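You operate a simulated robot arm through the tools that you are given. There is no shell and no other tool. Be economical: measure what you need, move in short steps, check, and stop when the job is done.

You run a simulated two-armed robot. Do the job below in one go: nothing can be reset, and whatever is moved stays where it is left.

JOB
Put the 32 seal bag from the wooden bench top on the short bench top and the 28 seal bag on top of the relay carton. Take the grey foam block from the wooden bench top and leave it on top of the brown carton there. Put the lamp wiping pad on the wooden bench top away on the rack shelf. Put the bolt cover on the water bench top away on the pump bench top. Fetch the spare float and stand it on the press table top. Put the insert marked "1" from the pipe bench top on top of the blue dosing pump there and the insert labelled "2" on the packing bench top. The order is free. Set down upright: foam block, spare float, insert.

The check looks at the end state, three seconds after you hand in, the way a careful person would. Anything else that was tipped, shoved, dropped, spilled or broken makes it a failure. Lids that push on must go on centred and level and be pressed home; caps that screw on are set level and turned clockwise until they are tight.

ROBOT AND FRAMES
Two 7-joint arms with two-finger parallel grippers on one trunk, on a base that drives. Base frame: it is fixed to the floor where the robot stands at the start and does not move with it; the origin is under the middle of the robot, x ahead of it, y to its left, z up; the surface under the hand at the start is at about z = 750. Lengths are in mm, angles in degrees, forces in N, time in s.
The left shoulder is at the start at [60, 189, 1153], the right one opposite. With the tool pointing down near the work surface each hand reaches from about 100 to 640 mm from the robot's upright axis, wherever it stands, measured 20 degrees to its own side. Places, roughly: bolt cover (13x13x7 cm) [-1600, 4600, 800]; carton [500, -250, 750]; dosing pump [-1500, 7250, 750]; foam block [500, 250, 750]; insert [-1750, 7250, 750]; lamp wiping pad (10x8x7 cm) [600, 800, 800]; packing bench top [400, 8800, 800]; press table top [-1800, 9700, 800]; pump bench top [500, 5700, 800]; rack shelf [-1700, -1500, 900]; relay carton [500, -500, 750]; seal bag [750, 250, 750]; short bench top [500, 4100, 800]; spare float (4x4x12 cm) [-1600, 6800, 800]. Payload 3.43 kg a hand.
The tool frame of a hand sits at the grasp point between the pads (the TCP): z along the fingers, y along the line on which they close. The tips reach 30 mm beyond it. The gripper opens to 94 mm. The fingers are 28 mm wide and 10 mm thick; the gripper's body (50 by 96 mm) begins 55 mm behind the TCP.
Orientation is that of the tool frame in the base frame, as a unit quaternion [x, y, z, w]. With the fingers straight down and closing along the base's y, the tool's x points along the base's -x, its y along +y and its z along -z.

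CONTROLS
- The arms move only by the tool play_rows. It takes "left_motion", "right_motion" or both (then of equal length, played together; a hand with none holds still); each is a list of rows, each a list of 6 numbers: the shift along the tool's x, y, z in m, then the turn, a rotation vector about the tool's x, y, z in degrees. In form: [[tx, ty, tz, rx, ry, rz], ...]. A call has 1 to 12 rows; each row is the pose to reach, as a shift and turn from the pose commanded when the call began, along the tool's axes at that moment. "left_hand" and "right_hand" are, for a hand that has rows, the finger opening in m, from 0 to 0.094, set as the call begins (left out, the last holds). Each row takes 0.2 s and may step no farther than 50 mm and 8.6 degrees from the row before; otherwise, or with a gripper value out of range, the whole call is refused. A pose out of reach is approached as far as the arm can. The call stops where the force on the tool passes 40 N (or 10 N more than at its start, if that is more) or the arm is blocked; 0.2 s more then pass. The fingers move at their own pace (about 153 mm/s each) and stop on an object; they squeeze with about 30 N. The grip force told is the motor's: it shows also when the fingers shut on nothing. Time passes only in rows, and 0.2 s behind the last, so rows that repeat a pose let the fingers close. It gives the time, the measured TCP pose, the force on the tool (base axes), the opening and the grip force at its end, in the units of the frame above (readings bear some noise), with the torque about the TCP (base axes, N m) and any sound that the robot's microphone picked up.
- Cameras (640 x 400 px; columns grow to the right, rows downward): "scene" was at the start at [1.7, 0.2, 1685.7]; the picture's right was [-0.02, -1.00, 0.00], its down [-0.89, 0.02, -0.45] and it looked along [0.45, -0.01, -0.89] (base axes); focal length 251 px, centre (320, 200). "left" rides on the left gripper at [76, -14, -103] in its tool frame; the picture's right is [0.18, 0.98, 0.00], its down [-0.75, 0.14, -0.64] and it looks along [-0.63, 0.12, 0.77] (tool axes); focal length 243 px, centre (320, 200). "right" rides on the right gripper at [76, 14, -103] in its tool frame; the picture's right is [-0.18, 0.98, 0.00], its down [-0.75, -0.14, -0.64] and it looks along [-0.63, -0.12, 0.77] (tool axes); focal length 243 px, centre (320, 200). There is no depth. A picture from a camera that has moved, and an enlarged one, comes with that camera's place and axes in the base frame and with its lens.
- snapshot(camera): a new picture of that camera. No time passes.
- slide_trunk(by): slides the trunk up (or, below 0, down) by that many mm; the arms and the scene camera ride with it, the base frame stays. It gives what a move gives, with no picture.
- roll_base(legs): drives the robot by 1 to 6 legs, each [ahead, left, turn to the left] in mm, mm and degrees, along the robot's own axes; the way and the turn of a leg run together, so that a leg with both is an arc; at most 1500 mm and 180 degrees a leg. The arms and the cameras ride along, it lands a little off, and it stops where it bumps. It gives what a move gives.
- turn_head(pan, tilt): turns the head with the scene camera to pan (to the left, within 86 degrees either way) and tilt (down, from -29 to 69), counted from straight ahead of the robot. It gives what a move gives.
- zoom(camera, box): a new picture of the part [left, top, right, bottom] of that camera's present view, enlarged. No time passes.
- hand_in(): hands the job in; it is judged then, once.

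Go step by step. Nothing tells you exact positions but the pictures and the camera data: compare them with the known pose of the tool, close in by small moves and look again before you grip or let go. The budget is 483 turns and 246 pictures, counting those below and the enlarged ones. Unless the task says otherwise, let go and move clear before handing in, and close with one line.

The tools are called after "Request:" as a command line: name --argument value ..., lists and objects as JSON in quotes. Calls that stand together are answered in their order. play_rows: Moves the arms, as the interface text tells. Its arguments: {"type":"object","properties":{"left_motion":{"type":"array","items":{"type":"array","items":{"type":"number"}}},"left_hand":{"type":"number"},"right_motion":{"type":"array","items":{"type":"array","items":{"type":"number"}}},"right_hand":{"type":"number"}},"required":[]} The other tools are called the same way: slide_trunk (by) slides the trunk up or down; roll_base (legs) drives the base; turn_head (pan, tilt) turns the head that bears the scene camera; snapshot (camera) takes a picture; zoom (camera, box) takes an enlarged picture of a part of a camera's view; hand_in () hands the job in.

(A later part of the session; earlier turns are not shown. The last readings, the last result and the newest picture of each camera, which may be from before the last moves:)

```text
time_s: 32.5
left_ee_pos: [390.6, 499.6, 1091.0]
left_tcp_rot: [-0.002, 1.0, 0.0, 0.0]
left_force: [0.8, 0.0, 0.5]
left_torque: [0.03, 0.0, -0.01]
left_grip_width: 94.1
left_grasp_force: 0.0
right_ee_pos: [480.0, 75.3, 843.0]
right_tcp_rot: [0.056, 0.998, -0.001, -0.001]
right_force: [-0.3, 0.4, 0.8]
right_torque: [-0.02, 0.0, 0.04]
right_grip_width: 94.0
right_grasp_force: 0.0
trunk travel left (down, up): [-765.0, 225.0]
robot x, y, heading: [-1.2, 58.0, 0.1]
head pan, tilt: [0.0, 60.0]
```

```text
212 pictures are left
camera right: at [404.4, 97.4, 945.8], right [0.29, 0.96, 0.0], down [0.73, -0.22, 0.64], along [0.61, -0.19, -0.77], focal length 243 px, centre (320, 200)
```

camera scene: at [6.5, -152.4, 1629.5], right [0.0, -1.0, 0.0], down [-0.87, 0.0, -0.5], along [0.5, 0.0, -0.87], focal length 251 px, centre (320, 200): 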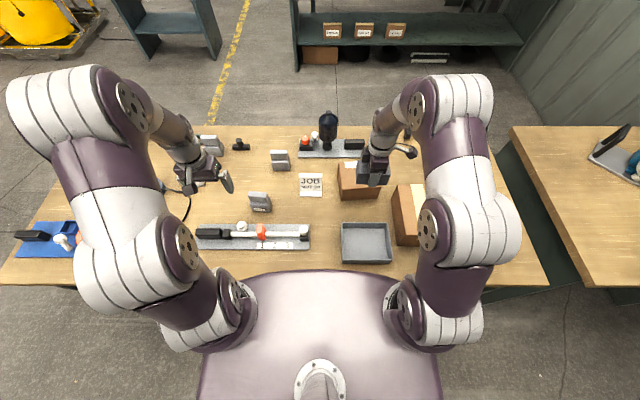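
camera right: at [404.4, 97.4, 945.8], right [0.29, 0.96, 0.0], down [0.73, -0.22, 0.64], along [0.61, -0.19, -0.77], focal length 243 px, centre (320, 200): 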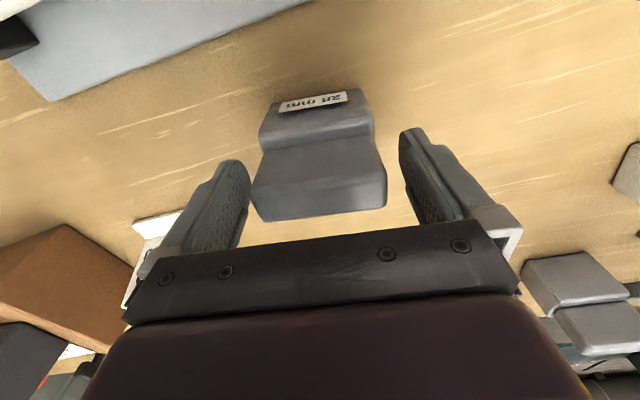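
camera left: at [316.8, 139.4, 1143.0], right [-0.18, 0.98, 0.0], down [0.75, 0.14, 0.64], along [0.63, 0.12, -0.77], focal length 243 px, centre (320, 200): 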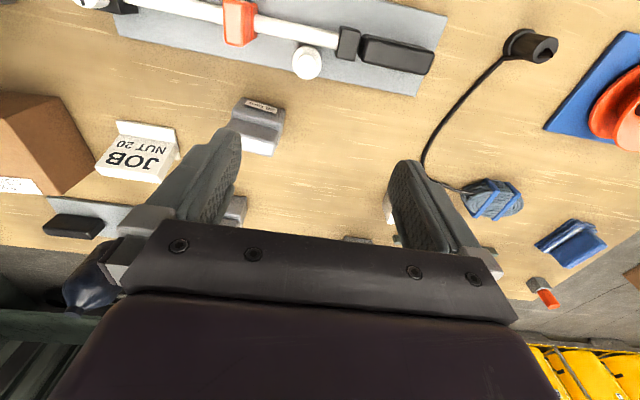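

The fingers already straddle the top part. Lower a little more and close.

Request:
play_rows --right_motion '[[0, 0, 0.013, 0, 0, 0], [0, 0, 0.025, 0, 0, 0], [0, 0, 0.025, 0, 0, 0]]'

Request:
play_rows --right_motion '[[0, 0, 0, 0, 0, 0], [0, 0, 0, 0, 0, 0], [0, 0, 0, 0, 0, 0]]' --right_hand 0.04

Request:
snapshot --camera "right"

```text
time_s: 33.3
left_ee_pos: [390.5, 498.2, 1092.1]
left_tcp_rot: [-0.002, 1.0, 0.0, 0.0]
left_force: [0.2, 0.0, 0.1]
left_torque: [0.0, 0.0, 0.02]
left_grip_width: 94.0
left_grasp_force: 0.2
right_ee_pos: [477.6, 75.3, 818.7]
right_tcp_rot: [0.056, 0.998, 0.0, 0.0]
right_force: [0.2, -0.1, -0.3]
right_torque: [-0.03, 0.01, 0.0]
right_grip_width: 93.8
right_grasp_force: 0.0
trunk travel left (down, up): [-765.0, 225.0]
robot x, y, heading: [-1.8, 57.2, 0.3]
head pan, tilt: [0.0, 60.0]
```

```text
time_s: 34.1
left_ee_pos: [390.9, 498.6, 1091.0]
left_tcp_rot: [-0.002, 1.0, 0.001, 0.0]
left_force: [0.2, -0.4, -0.1]
left_torque: [0.01, 0.04, -0.03]
left_grip_width: 94.0
left_grasp_force: 0.0
right_ee_pos: [476.9, 75.3, 819.3]
right_tcp_rot: [0.056, 0.998, 0.0, 0.001]
right_force: [0.3, 0.0, 0.2]
right_torque: [0.01, -0.03, -0.03]
right_grip_width: 73.9
right_grasp_force: 29.9
trunk travel left (down, up): [-765.0, 225.0]
robot x, y, heading: [1.1, 56.9, 0.4]
head pan, tilt: [0.0, 60.0]
```

```text
211 pictures are left
camera right: at [403.7, 97.9, 921.9], right [0.29, 0.96, 0.0], down [0.73, -0.22, 0.64], along [0.61, -0.19, -0.77], focal length 243 px, centre (320, 200)
```

right: 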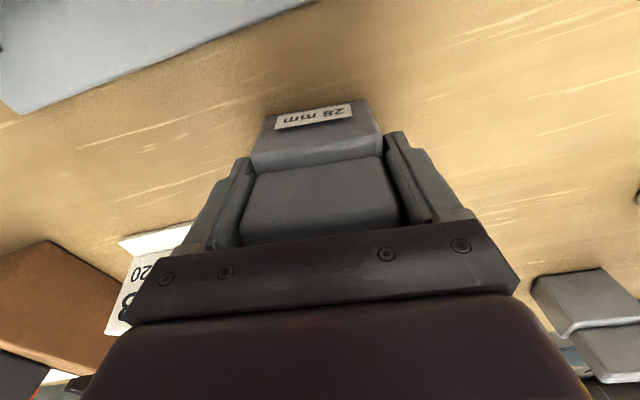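

The 28 bag is gripped (74 mm). Lifting, then carrying it over to the relay carton (centre ≈(420,-505), top z≈849).

Request:
play_rows --right_motion '[[0, 0, -0.045, 0, 0, 0], [0, 0, -0.09, 0, 0, 0], [0, 0, -0.135, 0, 0, 0], [0, 0, -0.18, 0, 0, 0], [0, -0.02, -0.215, 0, 0, 0], [0, -0.067, -0.22, 0, 0, 0]]'

Request:
play_rows --right_motion '[[-0.001, -0.046, 0, 0, 0, 0], [-0.002, -0.092, 0, 0, 0, 0], [-0.003, -0.138, 0, 0, 0, 0], [-0.004, -0.184, 0, 0, 0, 0], [-0.005, -0.23, 0, 0, 0, 0], [-0.006, -0.276, 0, 0, 0, 0], [-0.007, -0.322, 0, 0, 0, 0], [-0.008, -0.368, 0, 0, 0, 0], [-0.009, -0.414, 0, 0, 0, 0], [-0.01, -0.45, 0, 0, 0, 0], [-0.011, -0.486, 0, 0, 0, 0], [-0.012, -0.486, 0, 0, 0, 0]]'

Request:
snapshot --camera "right"

Request:
snapshot --camera "scene"

```text
time_s: 35.5
left_ee_pos: [389.7, 496.8, 1092.6]
left_tcp_rot: [-0.002, 1.0, 0.001, 0.0]
left_force: [1.0, -1.1, 0.3]
left_torque: [0.01, -0.01, 0.02]
left_grip_width: 94.1
left_grasp_force: 0.1
right_ee_pos: [471.0, 9.2, 1038.6]
right_tcp_rot: [0.055, 0.998, 0.001, 0.0]
right_force: [0.4, -0.5, -0.8]
right_torque: [0.03, 0.03, 0.02]
right_grip_width: 74.3
right_grasp_force: 29.7
trunk travel left (down, up): [-765.0, 225.0]
robot x, y, heading: [-0.1, 61.4, 0.0]
head pan, tilt: [0.0, 60.0]
```

```text
time_s: 38.1
left_ee_pos: [390.4, 499.0, 1090.8]
left_tcp_rot: [-0.001, 1.0, 0.0, 0.0]
left_force: [-0.5, 0.3, 0.2]
left_torque: [-0.01, 0.02, 0.0]
left_grip_width: 94.0
left_grasp_force: 0.1
right_ee_pos: [428.8, -474.6, 1039.8]
right_tcp_rot: [0.056, 0.998, 0.0, 0.0]
right_force: [-0.5, 0.7, -1.3]
right_torque: [-0.01, 0.0, 0.02]
right_grip_width: 74.2
right_grasp_force: 29.6
trunk travel left (down, up): [-765.0, 225.0]
robot x, y, heading: [-0.9, 59.1, 0.3]
head pan, tilt: [0.0, 60.0]
```

```text
210 pictures are left
camera right: at [354.0, -451.7, 1142.5], right [0.29, 0.96, 0.0], down [0.73, -0.22, 0.64], along [0.61, -0.19, -0.77], focal length 243 px, centre (320, 200)
```

right: 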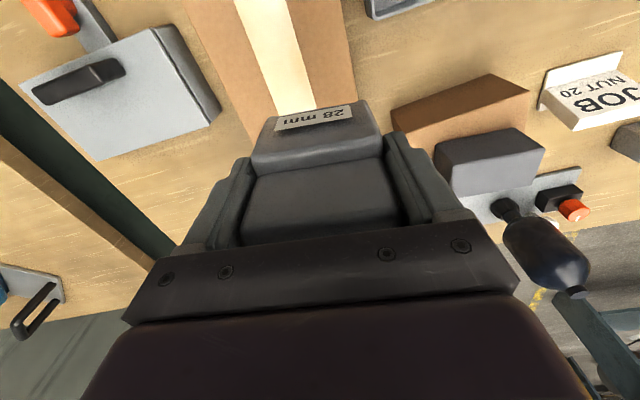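

```text
209 pictures are left
camera scene: at [6.1, 61.0, 1629.5], right [0.0, -1.0, 0.0], down [-0.87, 0.0, -0.5], along [0.5, 0.0, -0.87], focal length 251 px, centre (320, 200)
```

scene: 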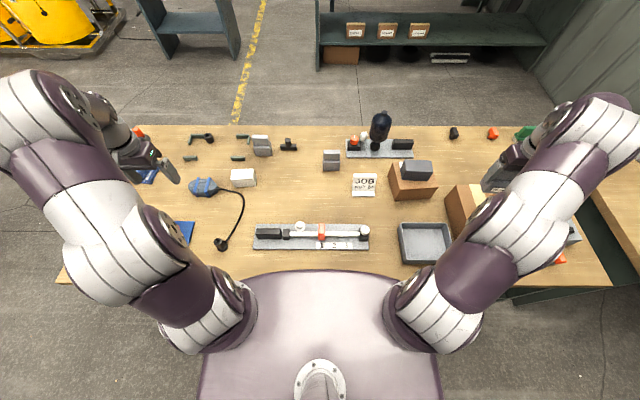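

Now lowering the bag onto the relay carton.

Request:
play_rows --right_motion '[[0, -0.018, 0.03, 0, 0, 0], [0, -0.018, 0.07, 0, 0, 0], [0, -0.018, 0.105, 0, 0, 0], [0, -0.018, 0.112, 0, 0, 0], [0, -0.018, 0.112, 0, 0, 0]]'

Request:
snapshot --camera "right"

Request:
zoom --camera "scene" --box '[420, 120, 600, 270]'

```text
time_s: 39.3
left_ee_pos: [389.4, 499.7, 1091.2]
left_tcp_rot: [-0.002, 1.0, 0.0, 0.0]
left_force: [-0.1, 0.1, 0.0]
left_torque: [0.03, 0.0, -0.04]
left_grip_width: 93.9
left_grasp_force: 0.0
right_ee_pos: [426.6, -492.0, 929.0]
right_tcp_rot: [0.056, 0.998, -0.003, 0.002]
right_force: [2.1, -1.9, 14.1]
right_torque: [0.21, 0.02, -0.04]
right_grip_width: 74.2
right_grasp_force: 29.7
trunk travel left (down, up): [-765.0, 225.0]
robot x, y, heading: [1.2, 58.8, 0.1]
head pan, tilt: [0.0, 60.0]
```

```text
208 pictures are left
camera right: at [352.0, -469.3, 1031.2], right [0.29, 0.96, 0.0], down [0.73, -0.22, 0.65], along [0.62, -0.19, -0.76], focal length 243 px, centre (320, 200)
```

right: 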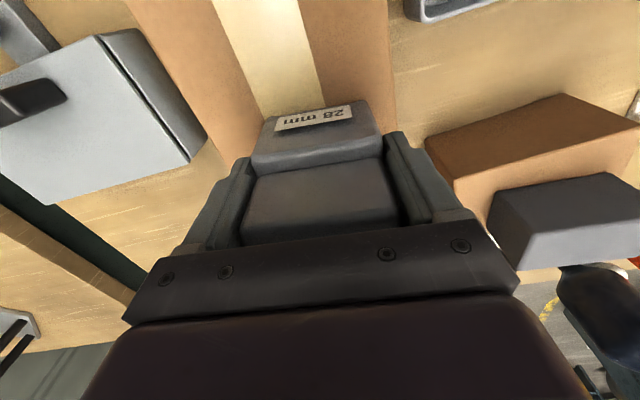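

```text
2.67 times, centred on (510, 195) of scene
camera zoom: at [4.8, 61.8, 1629.7], right [0.0, -1.0, 0.0], down [-0.87, 0.0, -0.5], along [0.5, 0.0, -0.87], focal length 670 px, centre (-187, 213)
```

zoom: 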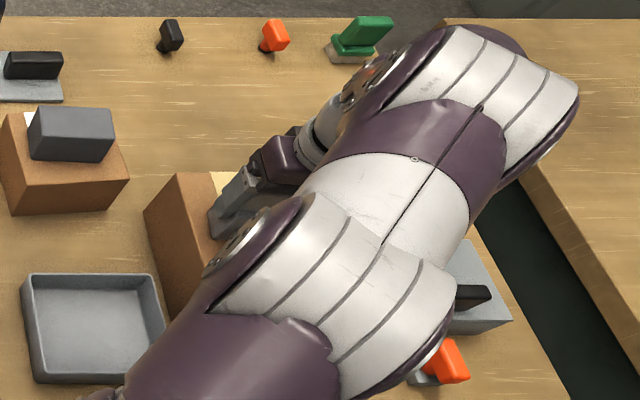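

Contact. Releasing and lifting clear.

Request:
play_rows --right_motion '[[0, 0, -0.001, 0, 0, 0], [0, 0, -0.001, 0, 0, 0], [0, 0, -0.03, 0, 0, 0], [0, 0, -0.07, 0, 0, 0], [0, 0, -0.11, 0, 0, 0], [0.03, 0, -0.13, 0, 0, 0], [0.07, 0, -0.14, 0, 0, 0]]' --right_hand 0.094

Request:
snapshot --camera "right"

```text
time_s: 40.9
left_ee_pos: [388.6, 499.4, 1091.7]
left_tcp_rot: [-0.003, 1.0, 0.0, 0.001]
left_force: [0.1, 0.0, 0.5]
left_torque: [-0.02, -0.03, 0.02]
left_grip_width: 93.9
left_grasp_force: 0.0
right_ee_pos: [356.4, -485.3, 1067.3]
right_tcp_rot: [0.055, 0.999, 0.0, 0.001]
right_force: [0.0, 0.0, 0.8]
right_torque: [-0.04, 0.0, 0.01]
right_grip_width: 93.8
right_grasp_force: 0.0
right hand out of reach, approached as far as the arm can: row 5
trunk travel left (down, up): [-765.0, 225.0]
robot x, y, heading: [0.7, 55.5, 0.1]
head pan, tilt: [0.0, 60.0]
```

```text
206 pictures are left
camera right: at [281.9, -461.8, 1169.4], right [0.29, 0.96, 0.0], down [0.73, -0.22, 0.64], along [0.61, -0.19, -0.77], focal length 243 px, centre (320, 200)
```

right: 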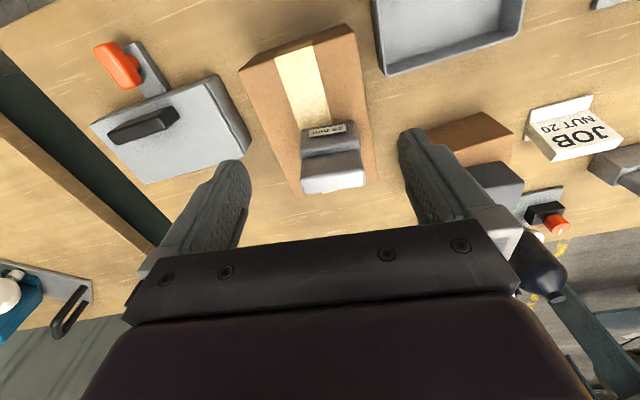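

Both the foam and the 28 bag are placed. Tucking the arms in and driving round the left end of the bench to its far side to read the other bags.

Request:
play_rows --right_motion '[[0.01, 0.045, 0, 0, 0, -1], [0.02, 0.09, 0, 0, 0, -2], [0.03, 0.135, -0.01, 0, 0, -3], [0.04, 0.18, -0.02, 0, 0, -4], [0.05, 0.225, -0.03, 0, 0, -5], [0.06, 0.27, -0.03, 0, 0, -6.4], [0.06, 0.3, -0.03, 0, 0, -6.4]]' --left_motion '[[0.01, -0.045, 0, 0, 0, 0], [0.02, -0.09, 0, 0, 0, 0], [0.03, -0.135, 0, 0, 0, 0], [0.04, -0.18, 0, 0, 0, 0], [0.05, -0.2, 0, 0, 0, 0], [0.06, -0.2, 0, 0, 0, 0], [0.06, -0.2, 0, 0, 0, 0]]'

Request:
roll_base --legs '[[-250, 0, 0], [0, 1490, 0], [1380, 0, 0], [0, 0, 180]]'

Request:
snapshot --camera "scene"

```text
time_s: 42.5
left_ee_pos: [331.4, 297.0, 1090.4]
left_tcp_rot: [-0.002, 1.0, 0.001, 0.0]
left_force: [0.3, -0.4, 0.1]
left_torque: [-0.01, -0.05, -0.03]
left_grip_width: 94.1
left_grasp_force: 0.1
right_ee_pos: [331.8, -178.7, 1096.4]
right_tcp_rot: [0.0, 1.0, 0.0, -0.001]
right_force: [0.1, -0.2, 0.0]
right_torque: [0.03, -0.01, 0.0]
right_grip_width: 94.0
right_grasp_force: 0.0
trunk travel left (down, up): [-765.0, 225.0]
robot x, y, heading: [3.0, 59.5, 0.2]
head pan, tilt: [0.0, 60.0]
```

```text
time_s: 65.4
left_ee_pos: [827.4, 1266.6, 1089.9]
left_tcp_rot: [1.0, 0.019, 0.0, -0.001]
left_force: [0.1, -0.1, -0.6]
left_torque: [0.01, 0.01, 0.01]
left_grip_width: 94.3
left_grasp_force: 0.1
right_ee_pos: [809.8, 1739.6, 1096.1]
right_tcp_rot: [1.0, 0.016, 0.0, 0.0]
right_force: [-0.4, -0.1, 0.5]
right_torque: [-0.02, -0.01, 0.0]
right_grip_width: 94.0
right_grasp_force: 0.0
trunk travel left (down, up): [-765.0, 225.0]
robot x, y, heading: [1147.7, 1514.7, -177.8]
head pan, tilt: [0.0, 60.0]
```

```text
205 pictures are left
camera scene: at [1141.9, 1515.2, 1629.5], right [-0.04, 1.0, 0.0], down [0.87, 0.03, -0.5], along [-0.5, -0.02, -0.87], focal length 251 px, centre (320, 200)
```

scene: 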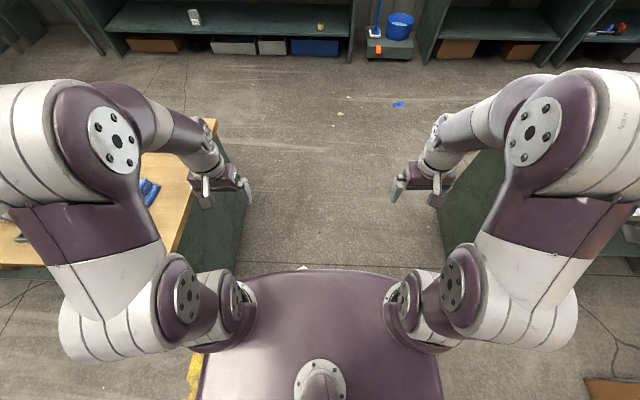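

Now facing back toward the bench from its far side. Straightening and sliding along the bench.

Request:
roll_base --legs '[[0, 0, -2], [0, 1130, 0]]'

Request:
snapshot --camera "scene"

Request:
snapshot --camera "left"

Request:
snapshot --camera "right"

```text
time_s: 71.7
left_ee_pos: [816.0, 119.8, 1090.1]
left_tcp_rot: [1.0, -0.003, 0.0, 0.0]
left_force: [0.0, 0.0, 0.5]
left_torque: [-0.02, 0.01, -0.04]
left_grip_width: 93.8
left_grasp_force: 0.1
right_ee_pos: [817.4, 594.5, 1096.1]
right_tcp_rot: [1.0, -0.004, 0.0, 0.0]
right_force: [-0.2, 1.2, 0.1]
right_torque: [-0.02, 0.0, 0.03]
right_grip_width: 94.0
right_grasp_force: 0.0
trunk travel left (down, up): [-765.0, 225.0]
robot x, y, heading: [1150.9, 355.8, 179.7]
head pan, tilt: [0.0, 60.0]
```

```text
204 pictures are left
camera scene: at [1140.4, 355.1, 1629.5], right [0.0, 1.0, 0.0], down [0.87, 0.0, -0.5], along [-0.5, 0.0, -0.87], focal length 251 px, centre (320, 200)
```

scene: 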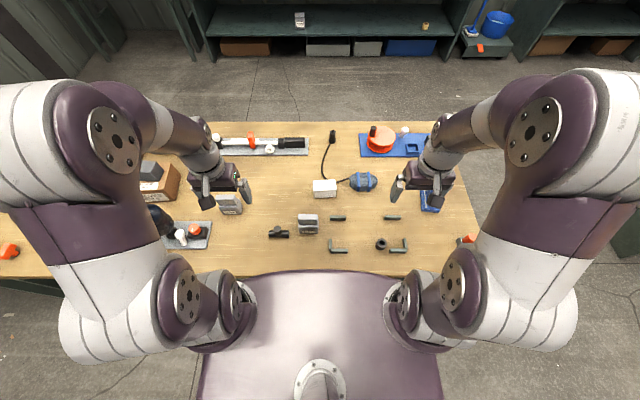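

```text
203 pictures are left
camera left: at [892.5, 133.7, 1191.7], right [0.18, -0.98, 0.0], down [-0.75, -0.14, 0.64], along [-0.63, -0.12, -0.77], focal length 243 px, centre (320, 200)
```

left: 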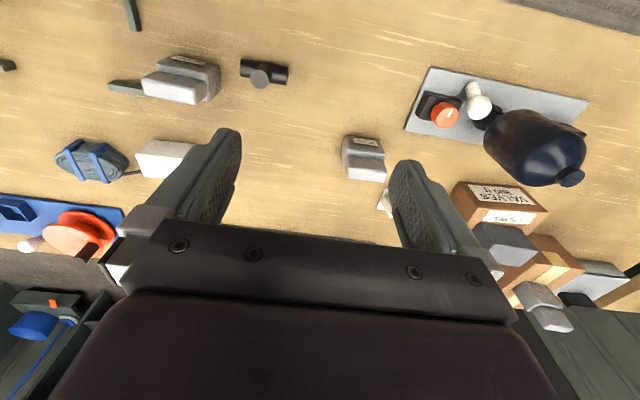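

```text
202 pictures are left
camera right: at [893.4, 579.3, 1198.8], right [-0.19, -0.98, 0.0], down [-0.75, 0.15, 0.64], along [-0.63, 0.12, -0.77], focal length 243 px, centre (320, 200)
```

right: 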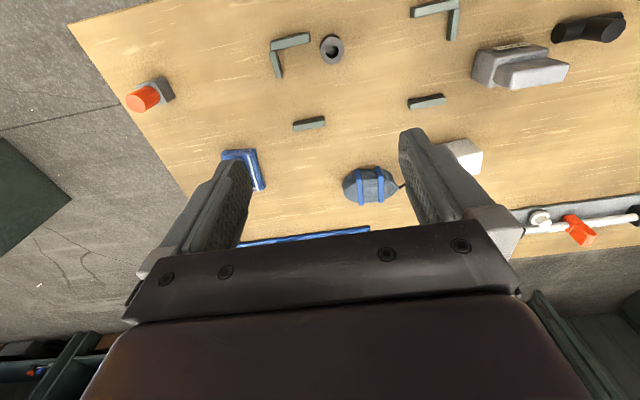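

Both bags show labels on this side. Zooming to read them, plus the small carton's second label.

Request:
zoom --camera "left" --box '[130, 40, 300, 120]'

Request:
zoom --camera "left" --box '[330, 120, 400, 190]'

Request:
zoom --camera "left" --box '[430, 160, 640, 330]'

Request:
zoom --camera "scene" --box '[280, 170, 460, 270]'

```text
3.76 times, centred on (215, 80) of left
camera zoom: at [892.5, 133.7, 1191.7], right [0.18, -0.98, 0.0], down [-0.75, -0.14, 0.64], along [-0.63, -0.12, -0.77], focal length 913 px, centre (715, 652)
```

zoom: 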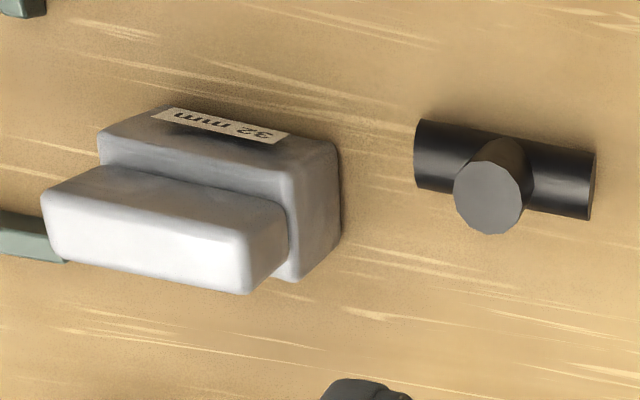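

```text
5.71 times, centred on (365, 155) of left
camera zoom: at [892.5, 133.7, 1191.7], right [0.18, -0.98, 0.0], down [-0.75, -0.14, 0.64], along [-0.63, -0.12, -0.77], focal length 1386 px, centre (63, 457)
```

zoom: 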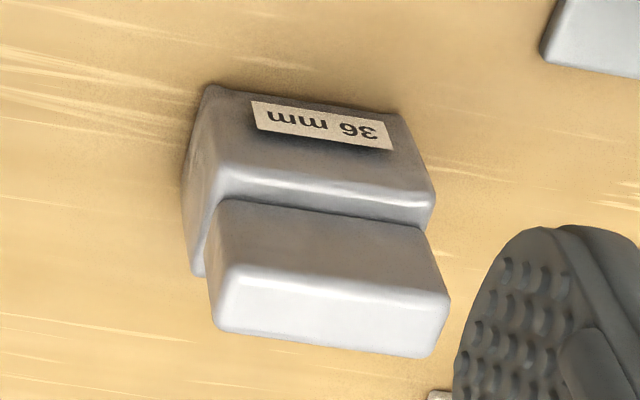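

```text
2.35 times, centred on (535, 245) of left
camera zoom: at [892.5, 133.7, 1191.7], right [0.18, -0.98, 0.0], down [-0.75, -0.14, 0.64], along [-0.63, -0.12, -0.77], focal length 571 px, centre (-186, 94)
```

zoom: 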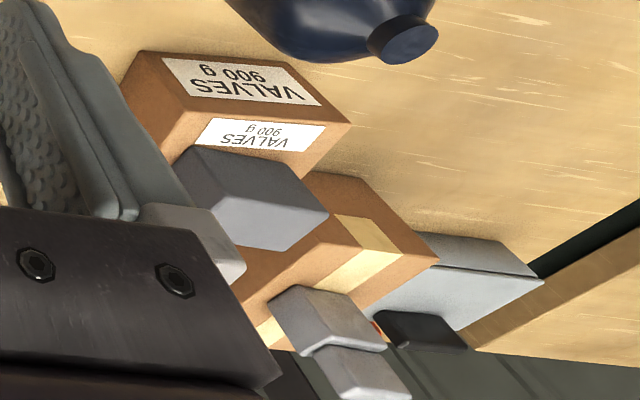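

```text
3.56 times, centred on (370, 220) of scene
camera zoom: at [1140.4, 355.1, 1629.5], right [0.0, 1.0, 0.0], down [0.87, 0.0, -0.5], along [-0.5, 0.0, -0.87], focal length 893 px, centre (142, 129)
```

zoom: 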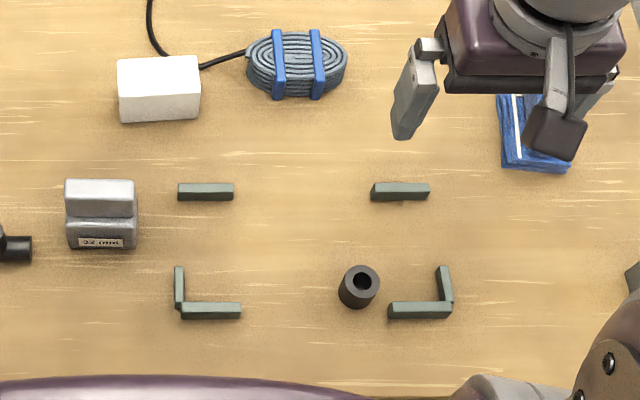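

The 32 bag is at about (762,313); the other is 36. Left hand goes over the 32 bag, right hand over the blue pad.

Request:
play_rows --left_motion '[[-0.008, -0.028, 0.027, 0, 0, 0], [-0.016, -0.055, 0.055, 0, 0, 0], [-0.024, -0.083, 0.082, 0, 0, 0], [-0.032, -0.11, 0.11, 0, 0, 0], [-0.04, -0.138, 0.137, 0, 0, 0], [-0.048, -0.165, 0.165, 0, 0, 0], [-0.055, -0.193, 0.19, 0, 0, 0]]' --right_motion '[[-0.024, -0.027, 0.02, 0, 0, 0], [-0.048, -0.053, 0.04, 0, 0, 0], [-0.072, -0.08, 0.06, 0, 0, 0], [-0.096, -0.106, 0.08, 0, 0, 0], [-0.12, -0.133, 0.1, 0, 0, 0], [-0.144, -0.16, 0.12, 0, 0, 0], [-0.168, -0.186, 0.136, 0, 0, 0]]'

Request:
snapshot --camera "left"

Request:
snapshot --camera "right"

```text
time_s: 73.3
left_ee_pos: [759.8, 315.1, 898.4]
left_tcp_rot: [1.0, -0.003, 0.0, 0.001]
left_force: [0.1, 0.5, 0.4]
left_torque: [-0.05, 0.01, 0.02]
left_grip_width: 94.2
left_grasp_force: 0.1
right_ee_pos: [650.2, 781.9, 961.5]
right_tcp_rot: [1.0, -0.003, 0.001, 0.001]
right_force: [0.0, -0.1, -0.9]
right_torque: [0.0, -0.01, 0.0]
right_grip_width: 93.9
right_grasp_force: 0.0
trunk travel left (down, up): [-765.0, 225.0]
robot x, y, heading: [1146.5, 351.9, 179.9]
head pan, tilt: [0.0, 60.0]
```

```text
197 pictures are left
camera left: at [836.8, 330.3, 1000.3], right [0.18, -0.98, 0.0], down [-0.75, -0.14, 0.64], along [-0.63, -0.12, -0.77], focal length 243 px, centre (320, 200)
```

left: 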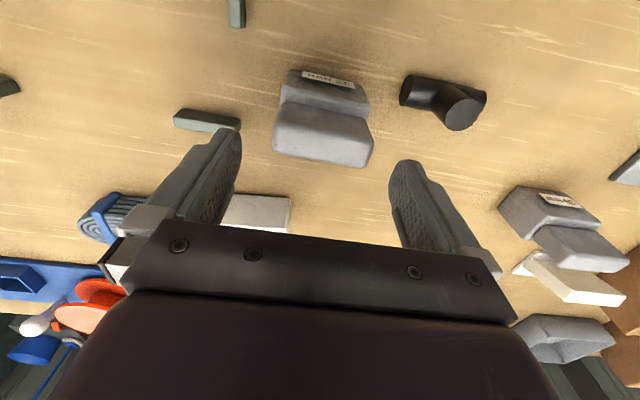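

```text
196 pictures are left
camera right: at [725.9, 766.5, 1063.6], right [-0.19, -0.98, 0.0], down [-0.75, 0.15, 0.64], along [-0.63, 0.12, -0.77], focal length 243 px, centre (320, 200)
```

right: 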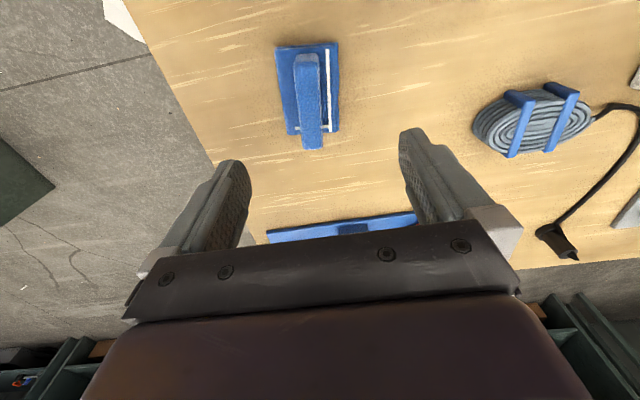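

Request:
zoom --camera "right" --box '[240, 20, 380, 170]'

Request:
play_rows --left_motion '[[0.005, 0, 0.02, 0, 0, 0], [0.005, 0, 0.05, 0, 0, 0], [0.005, 0, 0.079, 0, 0, 0], [0.005, 0, 0.079, 0, 0, 0]]'

Request:
snapshot --camera "left"

```text
2.67 times, centred on (310, 95) of right
camera zoom: at [725.9, 766.5, 1063.6], right [-0.19, -0.98, 0.0], down [-0.75, 0.15, 0.64], along [-0.63, 0.12, -0.77], focal length 647 px, centre (347, 480)
```

zoom: 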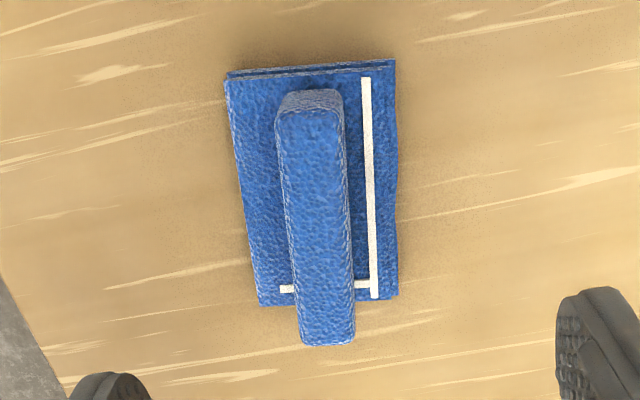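

```text
time_s: 74.3
left_ee_pos: [766.0, 314.2, 819.8]
left_tcp_rot: [1.0, -0.003, 0.0, 0.0]
left_force: [0.5, 0.5, -0.1]
left_torque: [0.01, 0.0, -0.01]
left_grip_width: 94.2
left_grasp_force: 0.0
right_ee_pos: [652.5, 779.8, 963.3]
right_tcp_rot: [1.0, -0.004, 0.0, 0.0]
right_force: [0.0, -1.1, 0.7]
right_torque: [-0.01, -0.03, -0.01]
right_grip_width: 93.9
right_grasp_force: 0.0
trunk travel left (down, up): [-765.0, 225.0]
robot x, y, heading: [1148.9, 353.4, 179.9]
head pan, tilt: [0.0, 60.0]
```

```text
194 pictures are left
camera left: at [842.8, 329.3, 922.3], right [0.18, -0.98, 0.0], down [-0.75, -0.14, 0.64], along [-0.63, -0.12, -0.77], focal length 243 px, centre (320, 200)
```

left: 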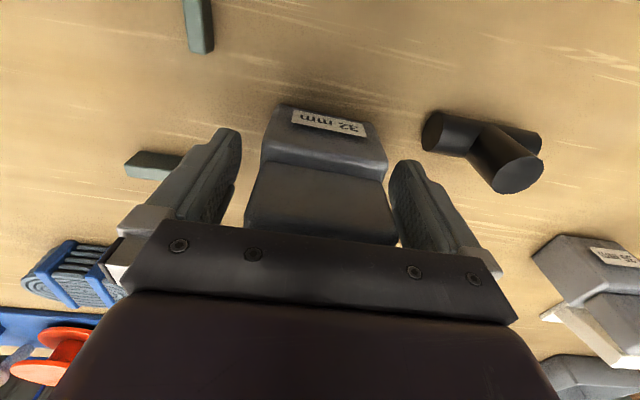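

The pad has a raised rib (~24 mm wide) along x at (644,792). I close the left hand on the 32 bag while the right hand aligns over the rib.

Request:
play_rows --left_motion '[[0, 0, 0, 0, 0, 0], [0, 0, 0, 0, 0, 0], [0, 0, 0, 0, 0, 0], [0, 0, 0, 0, 0, 0]]' --left_hand 0.04 --right_motion '[[-0.004, -0.006, 0.03, 0, 0, 4], [-0.008, -0.012, 0.06, 0, 0, 8], [-0.008, -0.012, 0.09, 0, 0, 8], [-0.008, -0.012, 0.09, 0, 0, 8]]'

Request:
snapshot --camera "right"

```text
time_s: 75.3
left_ee_pos: [765.9, 315.6, 821.7]
left_tcp_rot: [1.0, -0.002, 0.001, -0.001]
left_force: [1.8, 0.4, 2.3]
left_torque: [0.08, -0.01, -0.05]
left_grip_width: 74.4
left_grasp_force: 30.1
right_ee_pos: [644.7, 793.3, 870.1]
right_tcp_rot: [0.997, -0.074, 0.001, 0.0]
right_force: [-0.8, -0.1, -0.7]
right_torque: [-0.02, -0.02, -0.03]
right_grip_width: 93.9
right_grasp_force: 0.1
trunk travel left (down, up): [-765.0, 225.0]
robot x, y, heading: [1146.8, 351.2, 179.9]
head pan, tilt: [0.0, 60.0]
```

```text
193 pictures are left
camera right: at [716.4, 767.1, 973.6], right [-0.33, -0.95, 0.0], down [-0.72, 0.25, 0.64], along [-0.61, 0.21, -0.77], focal length 243 px, centre (320, 200)
```

right: 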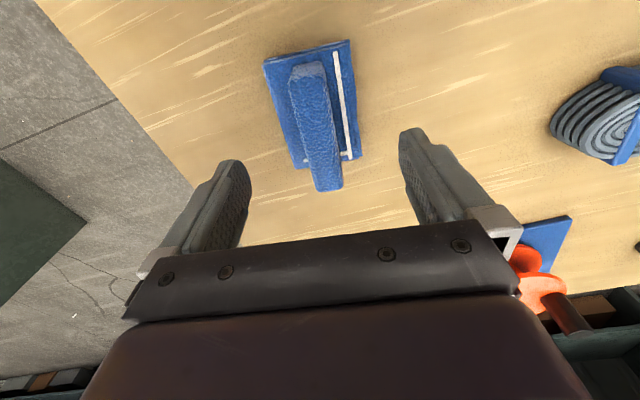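

Aligned with the rib. Descend and grip it.

Request:
play_rows --right_motion '[[0.004, -0.002, 0.025, 0, 0, 0], [0.004, -0.002, 0.054, 0, 0, 0], [0.004, -0.002, 0.054, 0, 0, 0]]'

Request:
snapshot --camera "right"

```text
time_s: 76.1
left_ee_pos: [766.5, 315.6, 821.0]
left_tcp_rot: [1.0, -0.003, 0.0, 0.0]
left_force: [-0.4, -0.7, 2.2]
left_torque: [0.05, 0.05, -0.07]
left_grip_width: 74.1
left_grasp_force: 30.2
right_ee_pos: [648.6, 794.7, 816.4]
right_tcp_rot: [0.997, -0.073, 0.0, 0.0]
right_force: [0.1, -0.1, 0.1]
right_torque: [0.0, 0.01, -0.06]
right_grip_width: 93.9
right_grasp_force: 0.0
trunk travel left (down, up): [-765.0, 225.0]
robot x, y, heading: [1149.7, 353.0, 179.7]
head pan, tilt: [0.0, 60.0]
```

```text
192 pictures are left
camera right: at [721.3, 769.7, 918.6], right [-0.33, -0.95, 0.0], down [-0.72, 0.25, 0.64], along [-0.61, 0.21, -0.77], focal length 243 px, centre (320, 200)
```

right: 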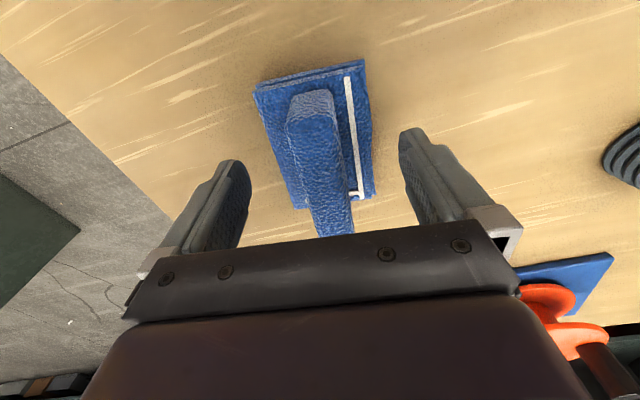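

Request:
play_rows --right_motion '[[0, 0, 0.003, 0, 0, 0], [0, 0, 0.003, 0, 0, 0], [0, 0, 0.003, 0, 0, 0], [0, 0, 0.003, 0, 0, 0]]' --right_hand 0.005

Request:
play_rows --right_motion '[[0, 0, -0.03, 0, 0, 0], [0, 0, -0.06, 0, 0, 0], [0, 0, -0.1, 0, 0, 0], [0, 0, -0.14, 0, 0, 0], [0.03, 0.01, -0.17, 0, 0, 0], [0.06, 0.03, -0.2, 0, 0, 0], [0.09, 0.05, -0.22, 0, 0, 0], [0.12, 0.08, -0.24, 0, 0, 0], [0.15, 0.12, -0.25, 0, 0, 0]]' --left_motion '[[0, 0, -0.03, 0, 0, 0], [0, 0, -0.06, 0, 0, 0], [0, 0, -0.1, 0, 0, 0], [0, 0, -0.14, 0, 0, 0], [0.015, 0.02, -0.17, 0, 0, 0], [0.03, 0.04, -0.2, 0, 0, 0], [0.045, 0.06, -0.22, 0, 0, 0], [0.06, 0.08, -0.24, 0, 0, 0], [0.06, 0.1, -0.25, 0, 0, 0]]'

Request:
snapshot --camera "scene"

Request:
snapshot --camera "right"

```text
time_s: 77.1
left_ee_pos: [766.3, 315.4, 820.8]
left_tcp_rot: [1.0, -0.002, 0.0, 0.0]
left_force: [0.4, -0.1, 2.9]
left_torque: [0.04, 0.09, -0.02]
left_grip_width: 74.3
left_grasp_force: 29.8
right_ee_pos: [648.1, 794.0, 813.9]
right_tcp_rot: [0.997, -0.073, 0.0, 0.0]
right_force: [-1.2, 0.8, -0.4]
right_torque: [0.06, -0.03, 0.06]
right_grip_width: 28.0
right_grasp_force: 29.5
trunk travel left (down, up): [-765.0, 225.0]
robot x, y, heading: [1147.8, 354.9, 180.0]
head pan, tilt: [0.0, 60.0]
```

```text
refused: row 9 steps farther than a row can; nothing moved
```

```text
191 pictures are left
camera scene: at [1140.5, 355.1, 1629.5], right [0.0, 1.0, 0.0], down [0.87, 0.0, -0.5], along [-0.5, 0.0, -0.87], focal length 251 px, centre (320, 200)
```

scene: 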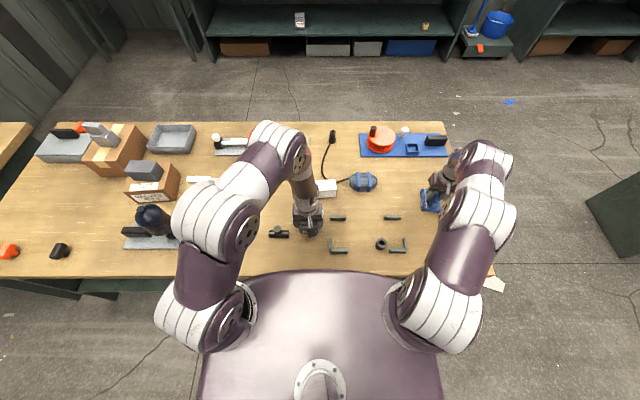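

```text
190 pictures are left
camera right: at [720.9, 769.7, 915.9], right [-0.33, -0.95, 0.0], down [-0.72, 0.25, 0.64], along [-0.61, 0.21, -0.77], focal length 243 px, centre (320, 200)
```

right: 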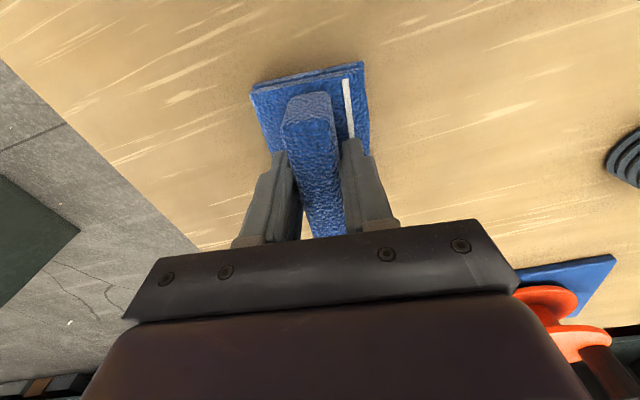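

Both gripped. Lifting and tucking in with smaller steps.

Request:
play_rows --right_motion '[[0, 0, -0.03, 0, 0, 0], [0, 0, -0.07, 0, 0, 0], [0, 0, -0.11, 0, 0, 0], [0, 0, -0.15, 0, 0, 0], [0.025, 0.02, -0.18, 0, 0, -2], [0.05, 0.045, -0.21, 0, 0, -4], [0.08, 0.075, -0.23, 0, 0, -6], [0.11, 0.105, -0.24, 0, 0, -8], [0.14, 0.135, -0.25, 0, 0, -8]]' --left_motion '[[0, 0, -0.03, 0, 0, 0], [0, 0, -0.07, 0, 0, 0], [0, 0, -0.11, 0, 0, 0], [0, 0, -0.15, 0, 0, 0], [0.015, 0.02, -0.18, 0, 0, 0], [0.03, 0.04, -0.21, 0, 0, 0], [0.045, 0.06, -0.23, 0, 0, 0], [0.06, 0.08, -0.24, 0, 0, 0], [0.06, 0.1, -0.25, 0, 0, 0]]'

Request:
snapshot --camera "right"

Request:
snapshot --camera "left"

```text
time_s: 79.1
left_ee_pos: [828.1, 211.2, 1071.9]
left_tcp_rot: [1.0, -0.003, 0.0, 0.0]
left_force: [-0.9, -0.4, 0.2]
left_torque: [0.04, 0.01, -0.03]
left_grip_width: 74.1
left_grasp_force: 29.8
right_ee_pos: [768.7, 637.3, 1064.5]
right_tcp_rot: [1.0, -0.004, -0.001, 0.0]
right_force: [0.2, 0.2, -1.5]
right_torque: [0.04, 0.01, 0.01]
right_grip_width: 28.0
right_grasp_force: 30.2
trunk travel left (down, up): [-765.0, 225.0]
robot x, y, heading: [1151.1, 356.6, 180.1]
head pan, tilt: [0.0, 60.0]
```

```text
189 pictures are left
camera right: at [843.6, 622.6, 1166.7], right [-0.19, -0.98, 0.0], down [-0.75, 0.15, 0.64], along [-0.63, 0.12, -0.77], focal length 243 px, centre (320, 200)
```

right: 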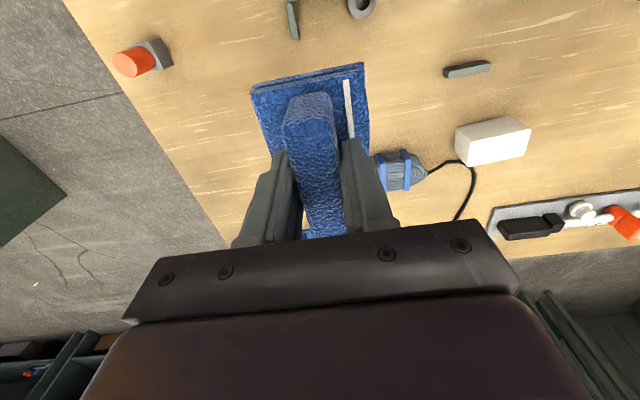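

```text
188 pictures are left
camera left: at [904.7, 224.6, 1173.9], right [0.18, -0.98, 0.0], down [-0.75, -0.14, 0.64], along [-0.63, -0.11, -0.77], focal length 243 px, centre (320, 200)
```

left: 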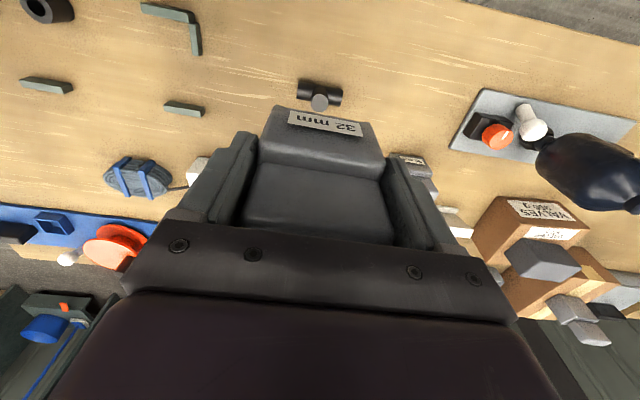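

Both objects held well. Driving back round the bench and down toward the rack, stopping to look on the way.

Request:
roll_base --legs '[[0, -1200, 0], [1500, 0, 0], [100, 0, 0], [0, 1500, 0], [0, 700, 0]]'

Request:
turn_head --pan 35 --tilt 35

Request:
snapshot --camera "scene"

```text
time_s: 103.3
left_ee_pos: [-792.5, -758.1, 1072.1]
left_tcp_rot: [1.0, -0.016, 0.001, 0.0]
left_force: [0.0, 0.0, -0.2]
left_torque: [-0.01, -0.01, 0.02]
left_grip_width: 74.0
left_grasp_force: 30.2
right_ee_pos: [-841.5, -331.2, 1063.9]
right_tcp_rot: [1.0, -0.017, 0.0, -0.001]
right_force: [-0.1, -0.3, -0.6]
right_torque: [0.0, -0.02, 0.0]
right_grip_width: 28.0
right_grasp_force: 30.5
trunk travel left (down, up): [-765.0, 225.0]
robot x, y, heading: [-468.4, -626.1, 178.3]
head pan, tilt: [0.0, 60.0]
```

```text
time_s: 104.3
left_ee_pos: [-791.8, -758.8, 1072.5]
left_tcp_rot: [1.0, -0.016, 0.001, 0.0]
left_force: [0.6, 0.2, -0.9]
left_torque: [0.03, -0.03, 0.01]
left_grip_width: 74.1
left_grasp_force: 30.0
right_ee_pos: [-840.7, -329.9, 1063.5]
right_tcp_rot: [1.0, -0.017, 0.0, 0.0]
right_force: [0.2, 1.4, -0.9]
right_torque: [-0.05, 0.05, -0.06]
right_grip_width: 27.8
right_grasp_force: 30.2
trunk travel left (down, up): [-765.0, 225.0]
robot x, y, heading: [-469.4, -624.7, 178.2]
head pan, tilt: [35.0, 35.0]
```

```text
187 pictures are left
camera scene: at [-482.3, -674.4, 1663.7], right [-0.55, 0.84, 0.0], down [0.48, 0.31, -0.82], along [-0.68, -0.45, -0.57], focal length 251 px, centre (320, 200)
```

scene: 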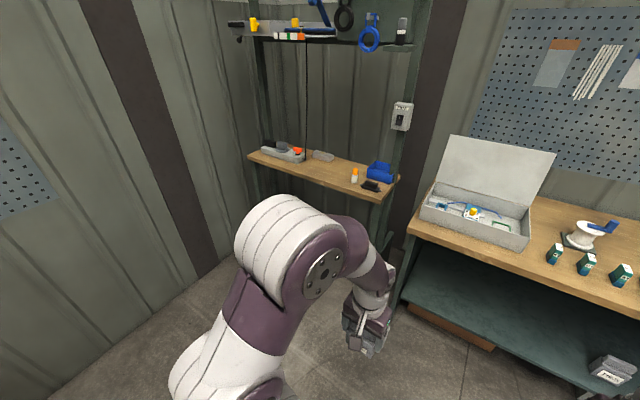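

The rack is in the corner; its wooden shelf is at z≈900 with free space in the middle. Zooming.

Request:
zoom --camera "scene" --box '[230, 110, 430, 230]'

```text
3.20 times, centred on (330, 170) of scene
camera zoom: at [-482.3, -674.4, 1663.7], right [-0.55, 0.84, 0.0], down [0.48, 0.31, -0.82], along [-0.68, -0.45, -0.57], focal length 804 px, centre (288, 296)
```

zoom: 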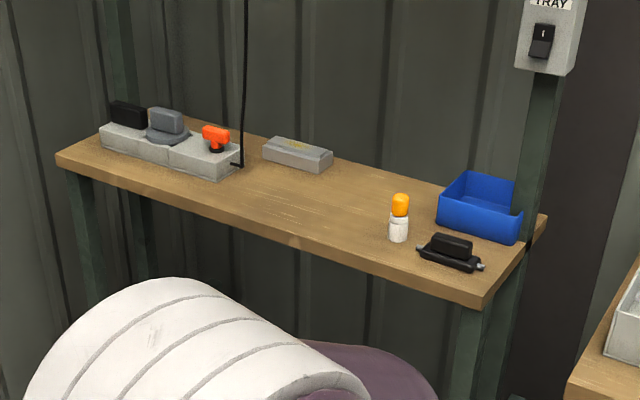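

Free spot on the shelf is around (-1680,-1420). Driving to about (-1150,-1475).

Request:
roll_base --legs '[[0, 0, 1.7], [0, 850, 0], [680, 0, 0]]'

Request:
turn_head --pan 0 --tilt 50

Request:
snapshot --camera "scene"

Request:
snapshot --camera "right"

```text
time_s: 112.5
left_ee_pos: [-1455.1, -1638.9, 1072.0]
left_tcp_rot: [1.0, 0.003, 0.0, 0.0]
left_force: [0.3, -0.9, -1.1]
left_torque: [0.01, 0.01, 0.03]
left_grip_width: 74.1
left_grasp_force: 29.9
right_ee_pos: [-1518.4, -1213.6, 1062.9]
right_tcp_rot: [1.0, 0.002, 0.0, -0.001]
right_force: [-0.2, 0.4, -1.1]
right_torque: [-0.02, -0.01, -0.03]
right_grip_width: 27.9
right_grasp_force: 29.7
trunk travel left (down, up): [-765.0, 225.0]
robot x, y, heading: [-1137.9, -1495.6, -179.6]
head pan, tilt: [35.0, 35.0]
```

```text
time_s: 113.5
left_ee_pos: [-1454.6, -1638.6, 1071.5]
left_tcp_rot: [1.0, 0.003, 0.0, 0.0]
left_force: [1.4, 0.5, 0.1]
left_torque: [-0.01, 0.01, 0.01]
left_grip_width: 74.3
left_grasp_force: 30.1
right_ee_pos: [-1519.5, -1213.2, 1062.5]
right_tcp_rot: [1.0, 0.002, 0.0, 0.001]
right_force: [1.0, 0.5, -1.2]
right_torque: [-0.04, 0.0, 0.0]
right_grip_width: 27.9
right_grasp_force: 30.4
trunk travel left (down, up): [-765.0, 225.0]
robot x, y, heading: [-1138.0, -1496.2, -179.4]
head pan, tilt: [0.0, 50.0]
```

```text
185 pictures are left
camera scene: at [-1153.2, -1492.8, 1642.1], right [-0.01, 1.0, 0.0], down [0.77, 0.01, -0.64], along [-0.64, -0.01, -0.77], focal length 251 px, centre (320, 200)
```

scene: 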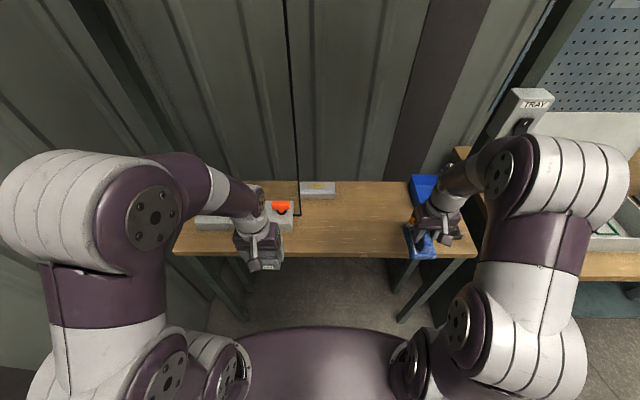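

```text
184 pictures are left
camera right: at [-1444.1, -1227.0, 1166.0], right [-0.18, -0.98, 0.0], down [-0.75, 0.14, 0.64], along [-0.63, 0.12, -0.77], focal length 243 px, centre (320, 200)
```

right: 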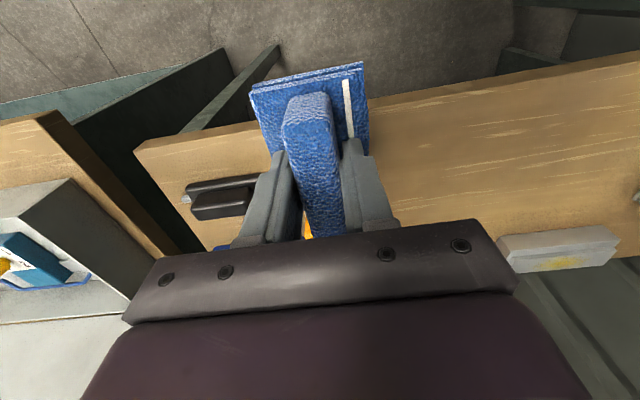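

Moving the pad sideways, then in over the free shelf area, staying high.

Request:
play_rows --right_motion '[[0, 0.045, 0, 0, 0, 0], [0, 0.09, 0, 0, 0, 0], [0, 0.135, 0, 0, 0, 0], [0, 0.18, 0, 0, 0, 0], [-0.02, 0.207, 0, 0, 0, 0], [-0.06, 0.207, 0, 0, 0, 0], [-0.1, 0.207, 0, 0, 0, 0], [-0.14, 0.207, 0.01, 0, 0, 0], [-0.17, 0.207, 0.03, 0, 0, 0], [-0.17, 0.207, 0.06, 0, 0, 0]]'

Request:
snapshot --camera "right"

Request:
zoom --camera "scene" --box '[170, 150, 500, 330]'

```text
time_s: 115.7
left_ee_pos: [-1453.8, -1640.2, 1072.3]
left_tcp_rot: [1.0, 0.004, 0.0, 0.0]
left_force: [0.3, -0.1, -1.3]
left_torque: [0.01, 0.0, -0.02]
left_grip_width: 74.4
left_grasp_force: 29.8
right_ee_pos: [-1690.2, -1421.5, 1003.8]
right_tcp_rot: [1.0, 0.001, 0.0, 0.001]
right_force: [-1.1, -0.6, -0.7]
right_torque: [-0.02, -0.02, 0.01]
right_grip_width: 27.5
right_grasp_force: 29.9
trunk travel left (down, up): [-765.0, 225.0]
robot x, y, heading: [-1132.0, -1490.4, -179.6]
head pan, tilt: [0.0, 50.0]
```

```text
183 pictures are left
camera right: at [-1614.1, -1436.0, 1106.5], right [-0.18, -0.98, 0.0], down [-0.75, 0.14, 0.64], along [-0.63, 0.12, -0.77], focal length 243 px, centre (320, 200)
```

right: 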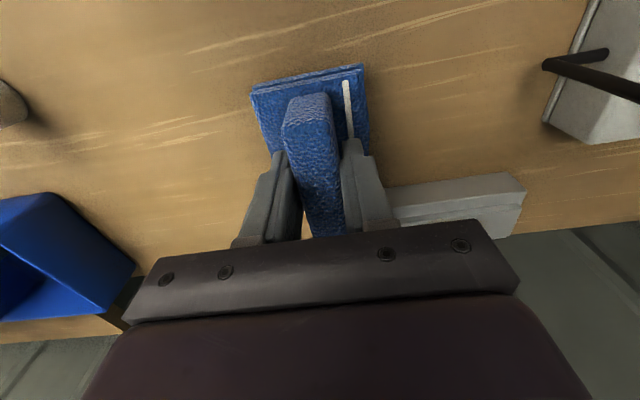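

```text
1.94 times, centred on (335, 240) of scene
camera zoom: at [-1153.2, -1492.8, 1642.1], right [-0.01, 1.0, 0.0], down [0.77, 0.01, -0.64], along [-0.64, 0.0, -0.77], focal length 487 px, centre (291, 122)
```

zoom: 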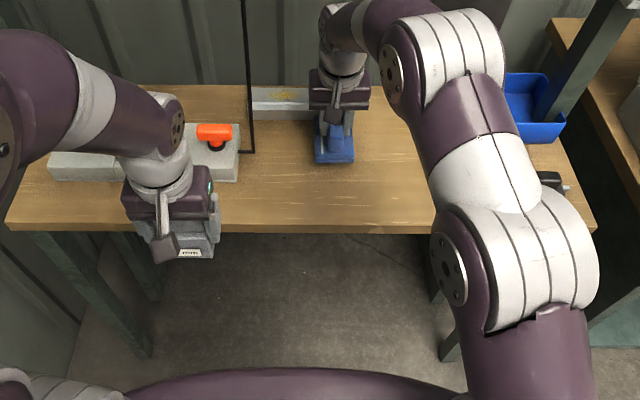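

The pad is clear of everything. Lowering it to the shelf.

Request:
play_rows --right_motion '[[0, 0, 0.02, 0, 0, 0], [0, 0, 0.03, 0, 0, 0], [0, 0, 0.036, 0, 0, 0], [0, 0, 0.039, 0, 0, 0], [0, 0, 0.039, 0, 0, 0]]'

```text
time_s: 116.6
left_ee_pos: [-1452.6, -1639.2, 1071.7]
left_tcp_rot: [1.0, 0.004, -0.001, 0.0]
left_force: [-0.7, -0.9, -1.1]
left_torque: [-0.02, 0.01, 0.02]
left_grip_width: 74.1
left_grasp_force: 29.6
right_ee_pos: [-1690.0, -1422.2, 971.5]
right_tcp_rot: [1.0, 0.002, -0.005, 0.001]
right_force: [2.1, -1.5, 16.9]
right_torque: [0.04, -0.89, -0.07]
right_grip_width: 28.0
right_grasp_force: 30.2
trunk travel left (down, up): [-765.0, 225.0]
robot x, y, heading: [-1130.8, -1489.8, -179.5]
head pan, tilt: [0.0, 50.0]
stopped in row 4 (right hand): the force on the tool passed its limit at 54 N (the readings are from after the stop); the commanded pose is now the measured one
```

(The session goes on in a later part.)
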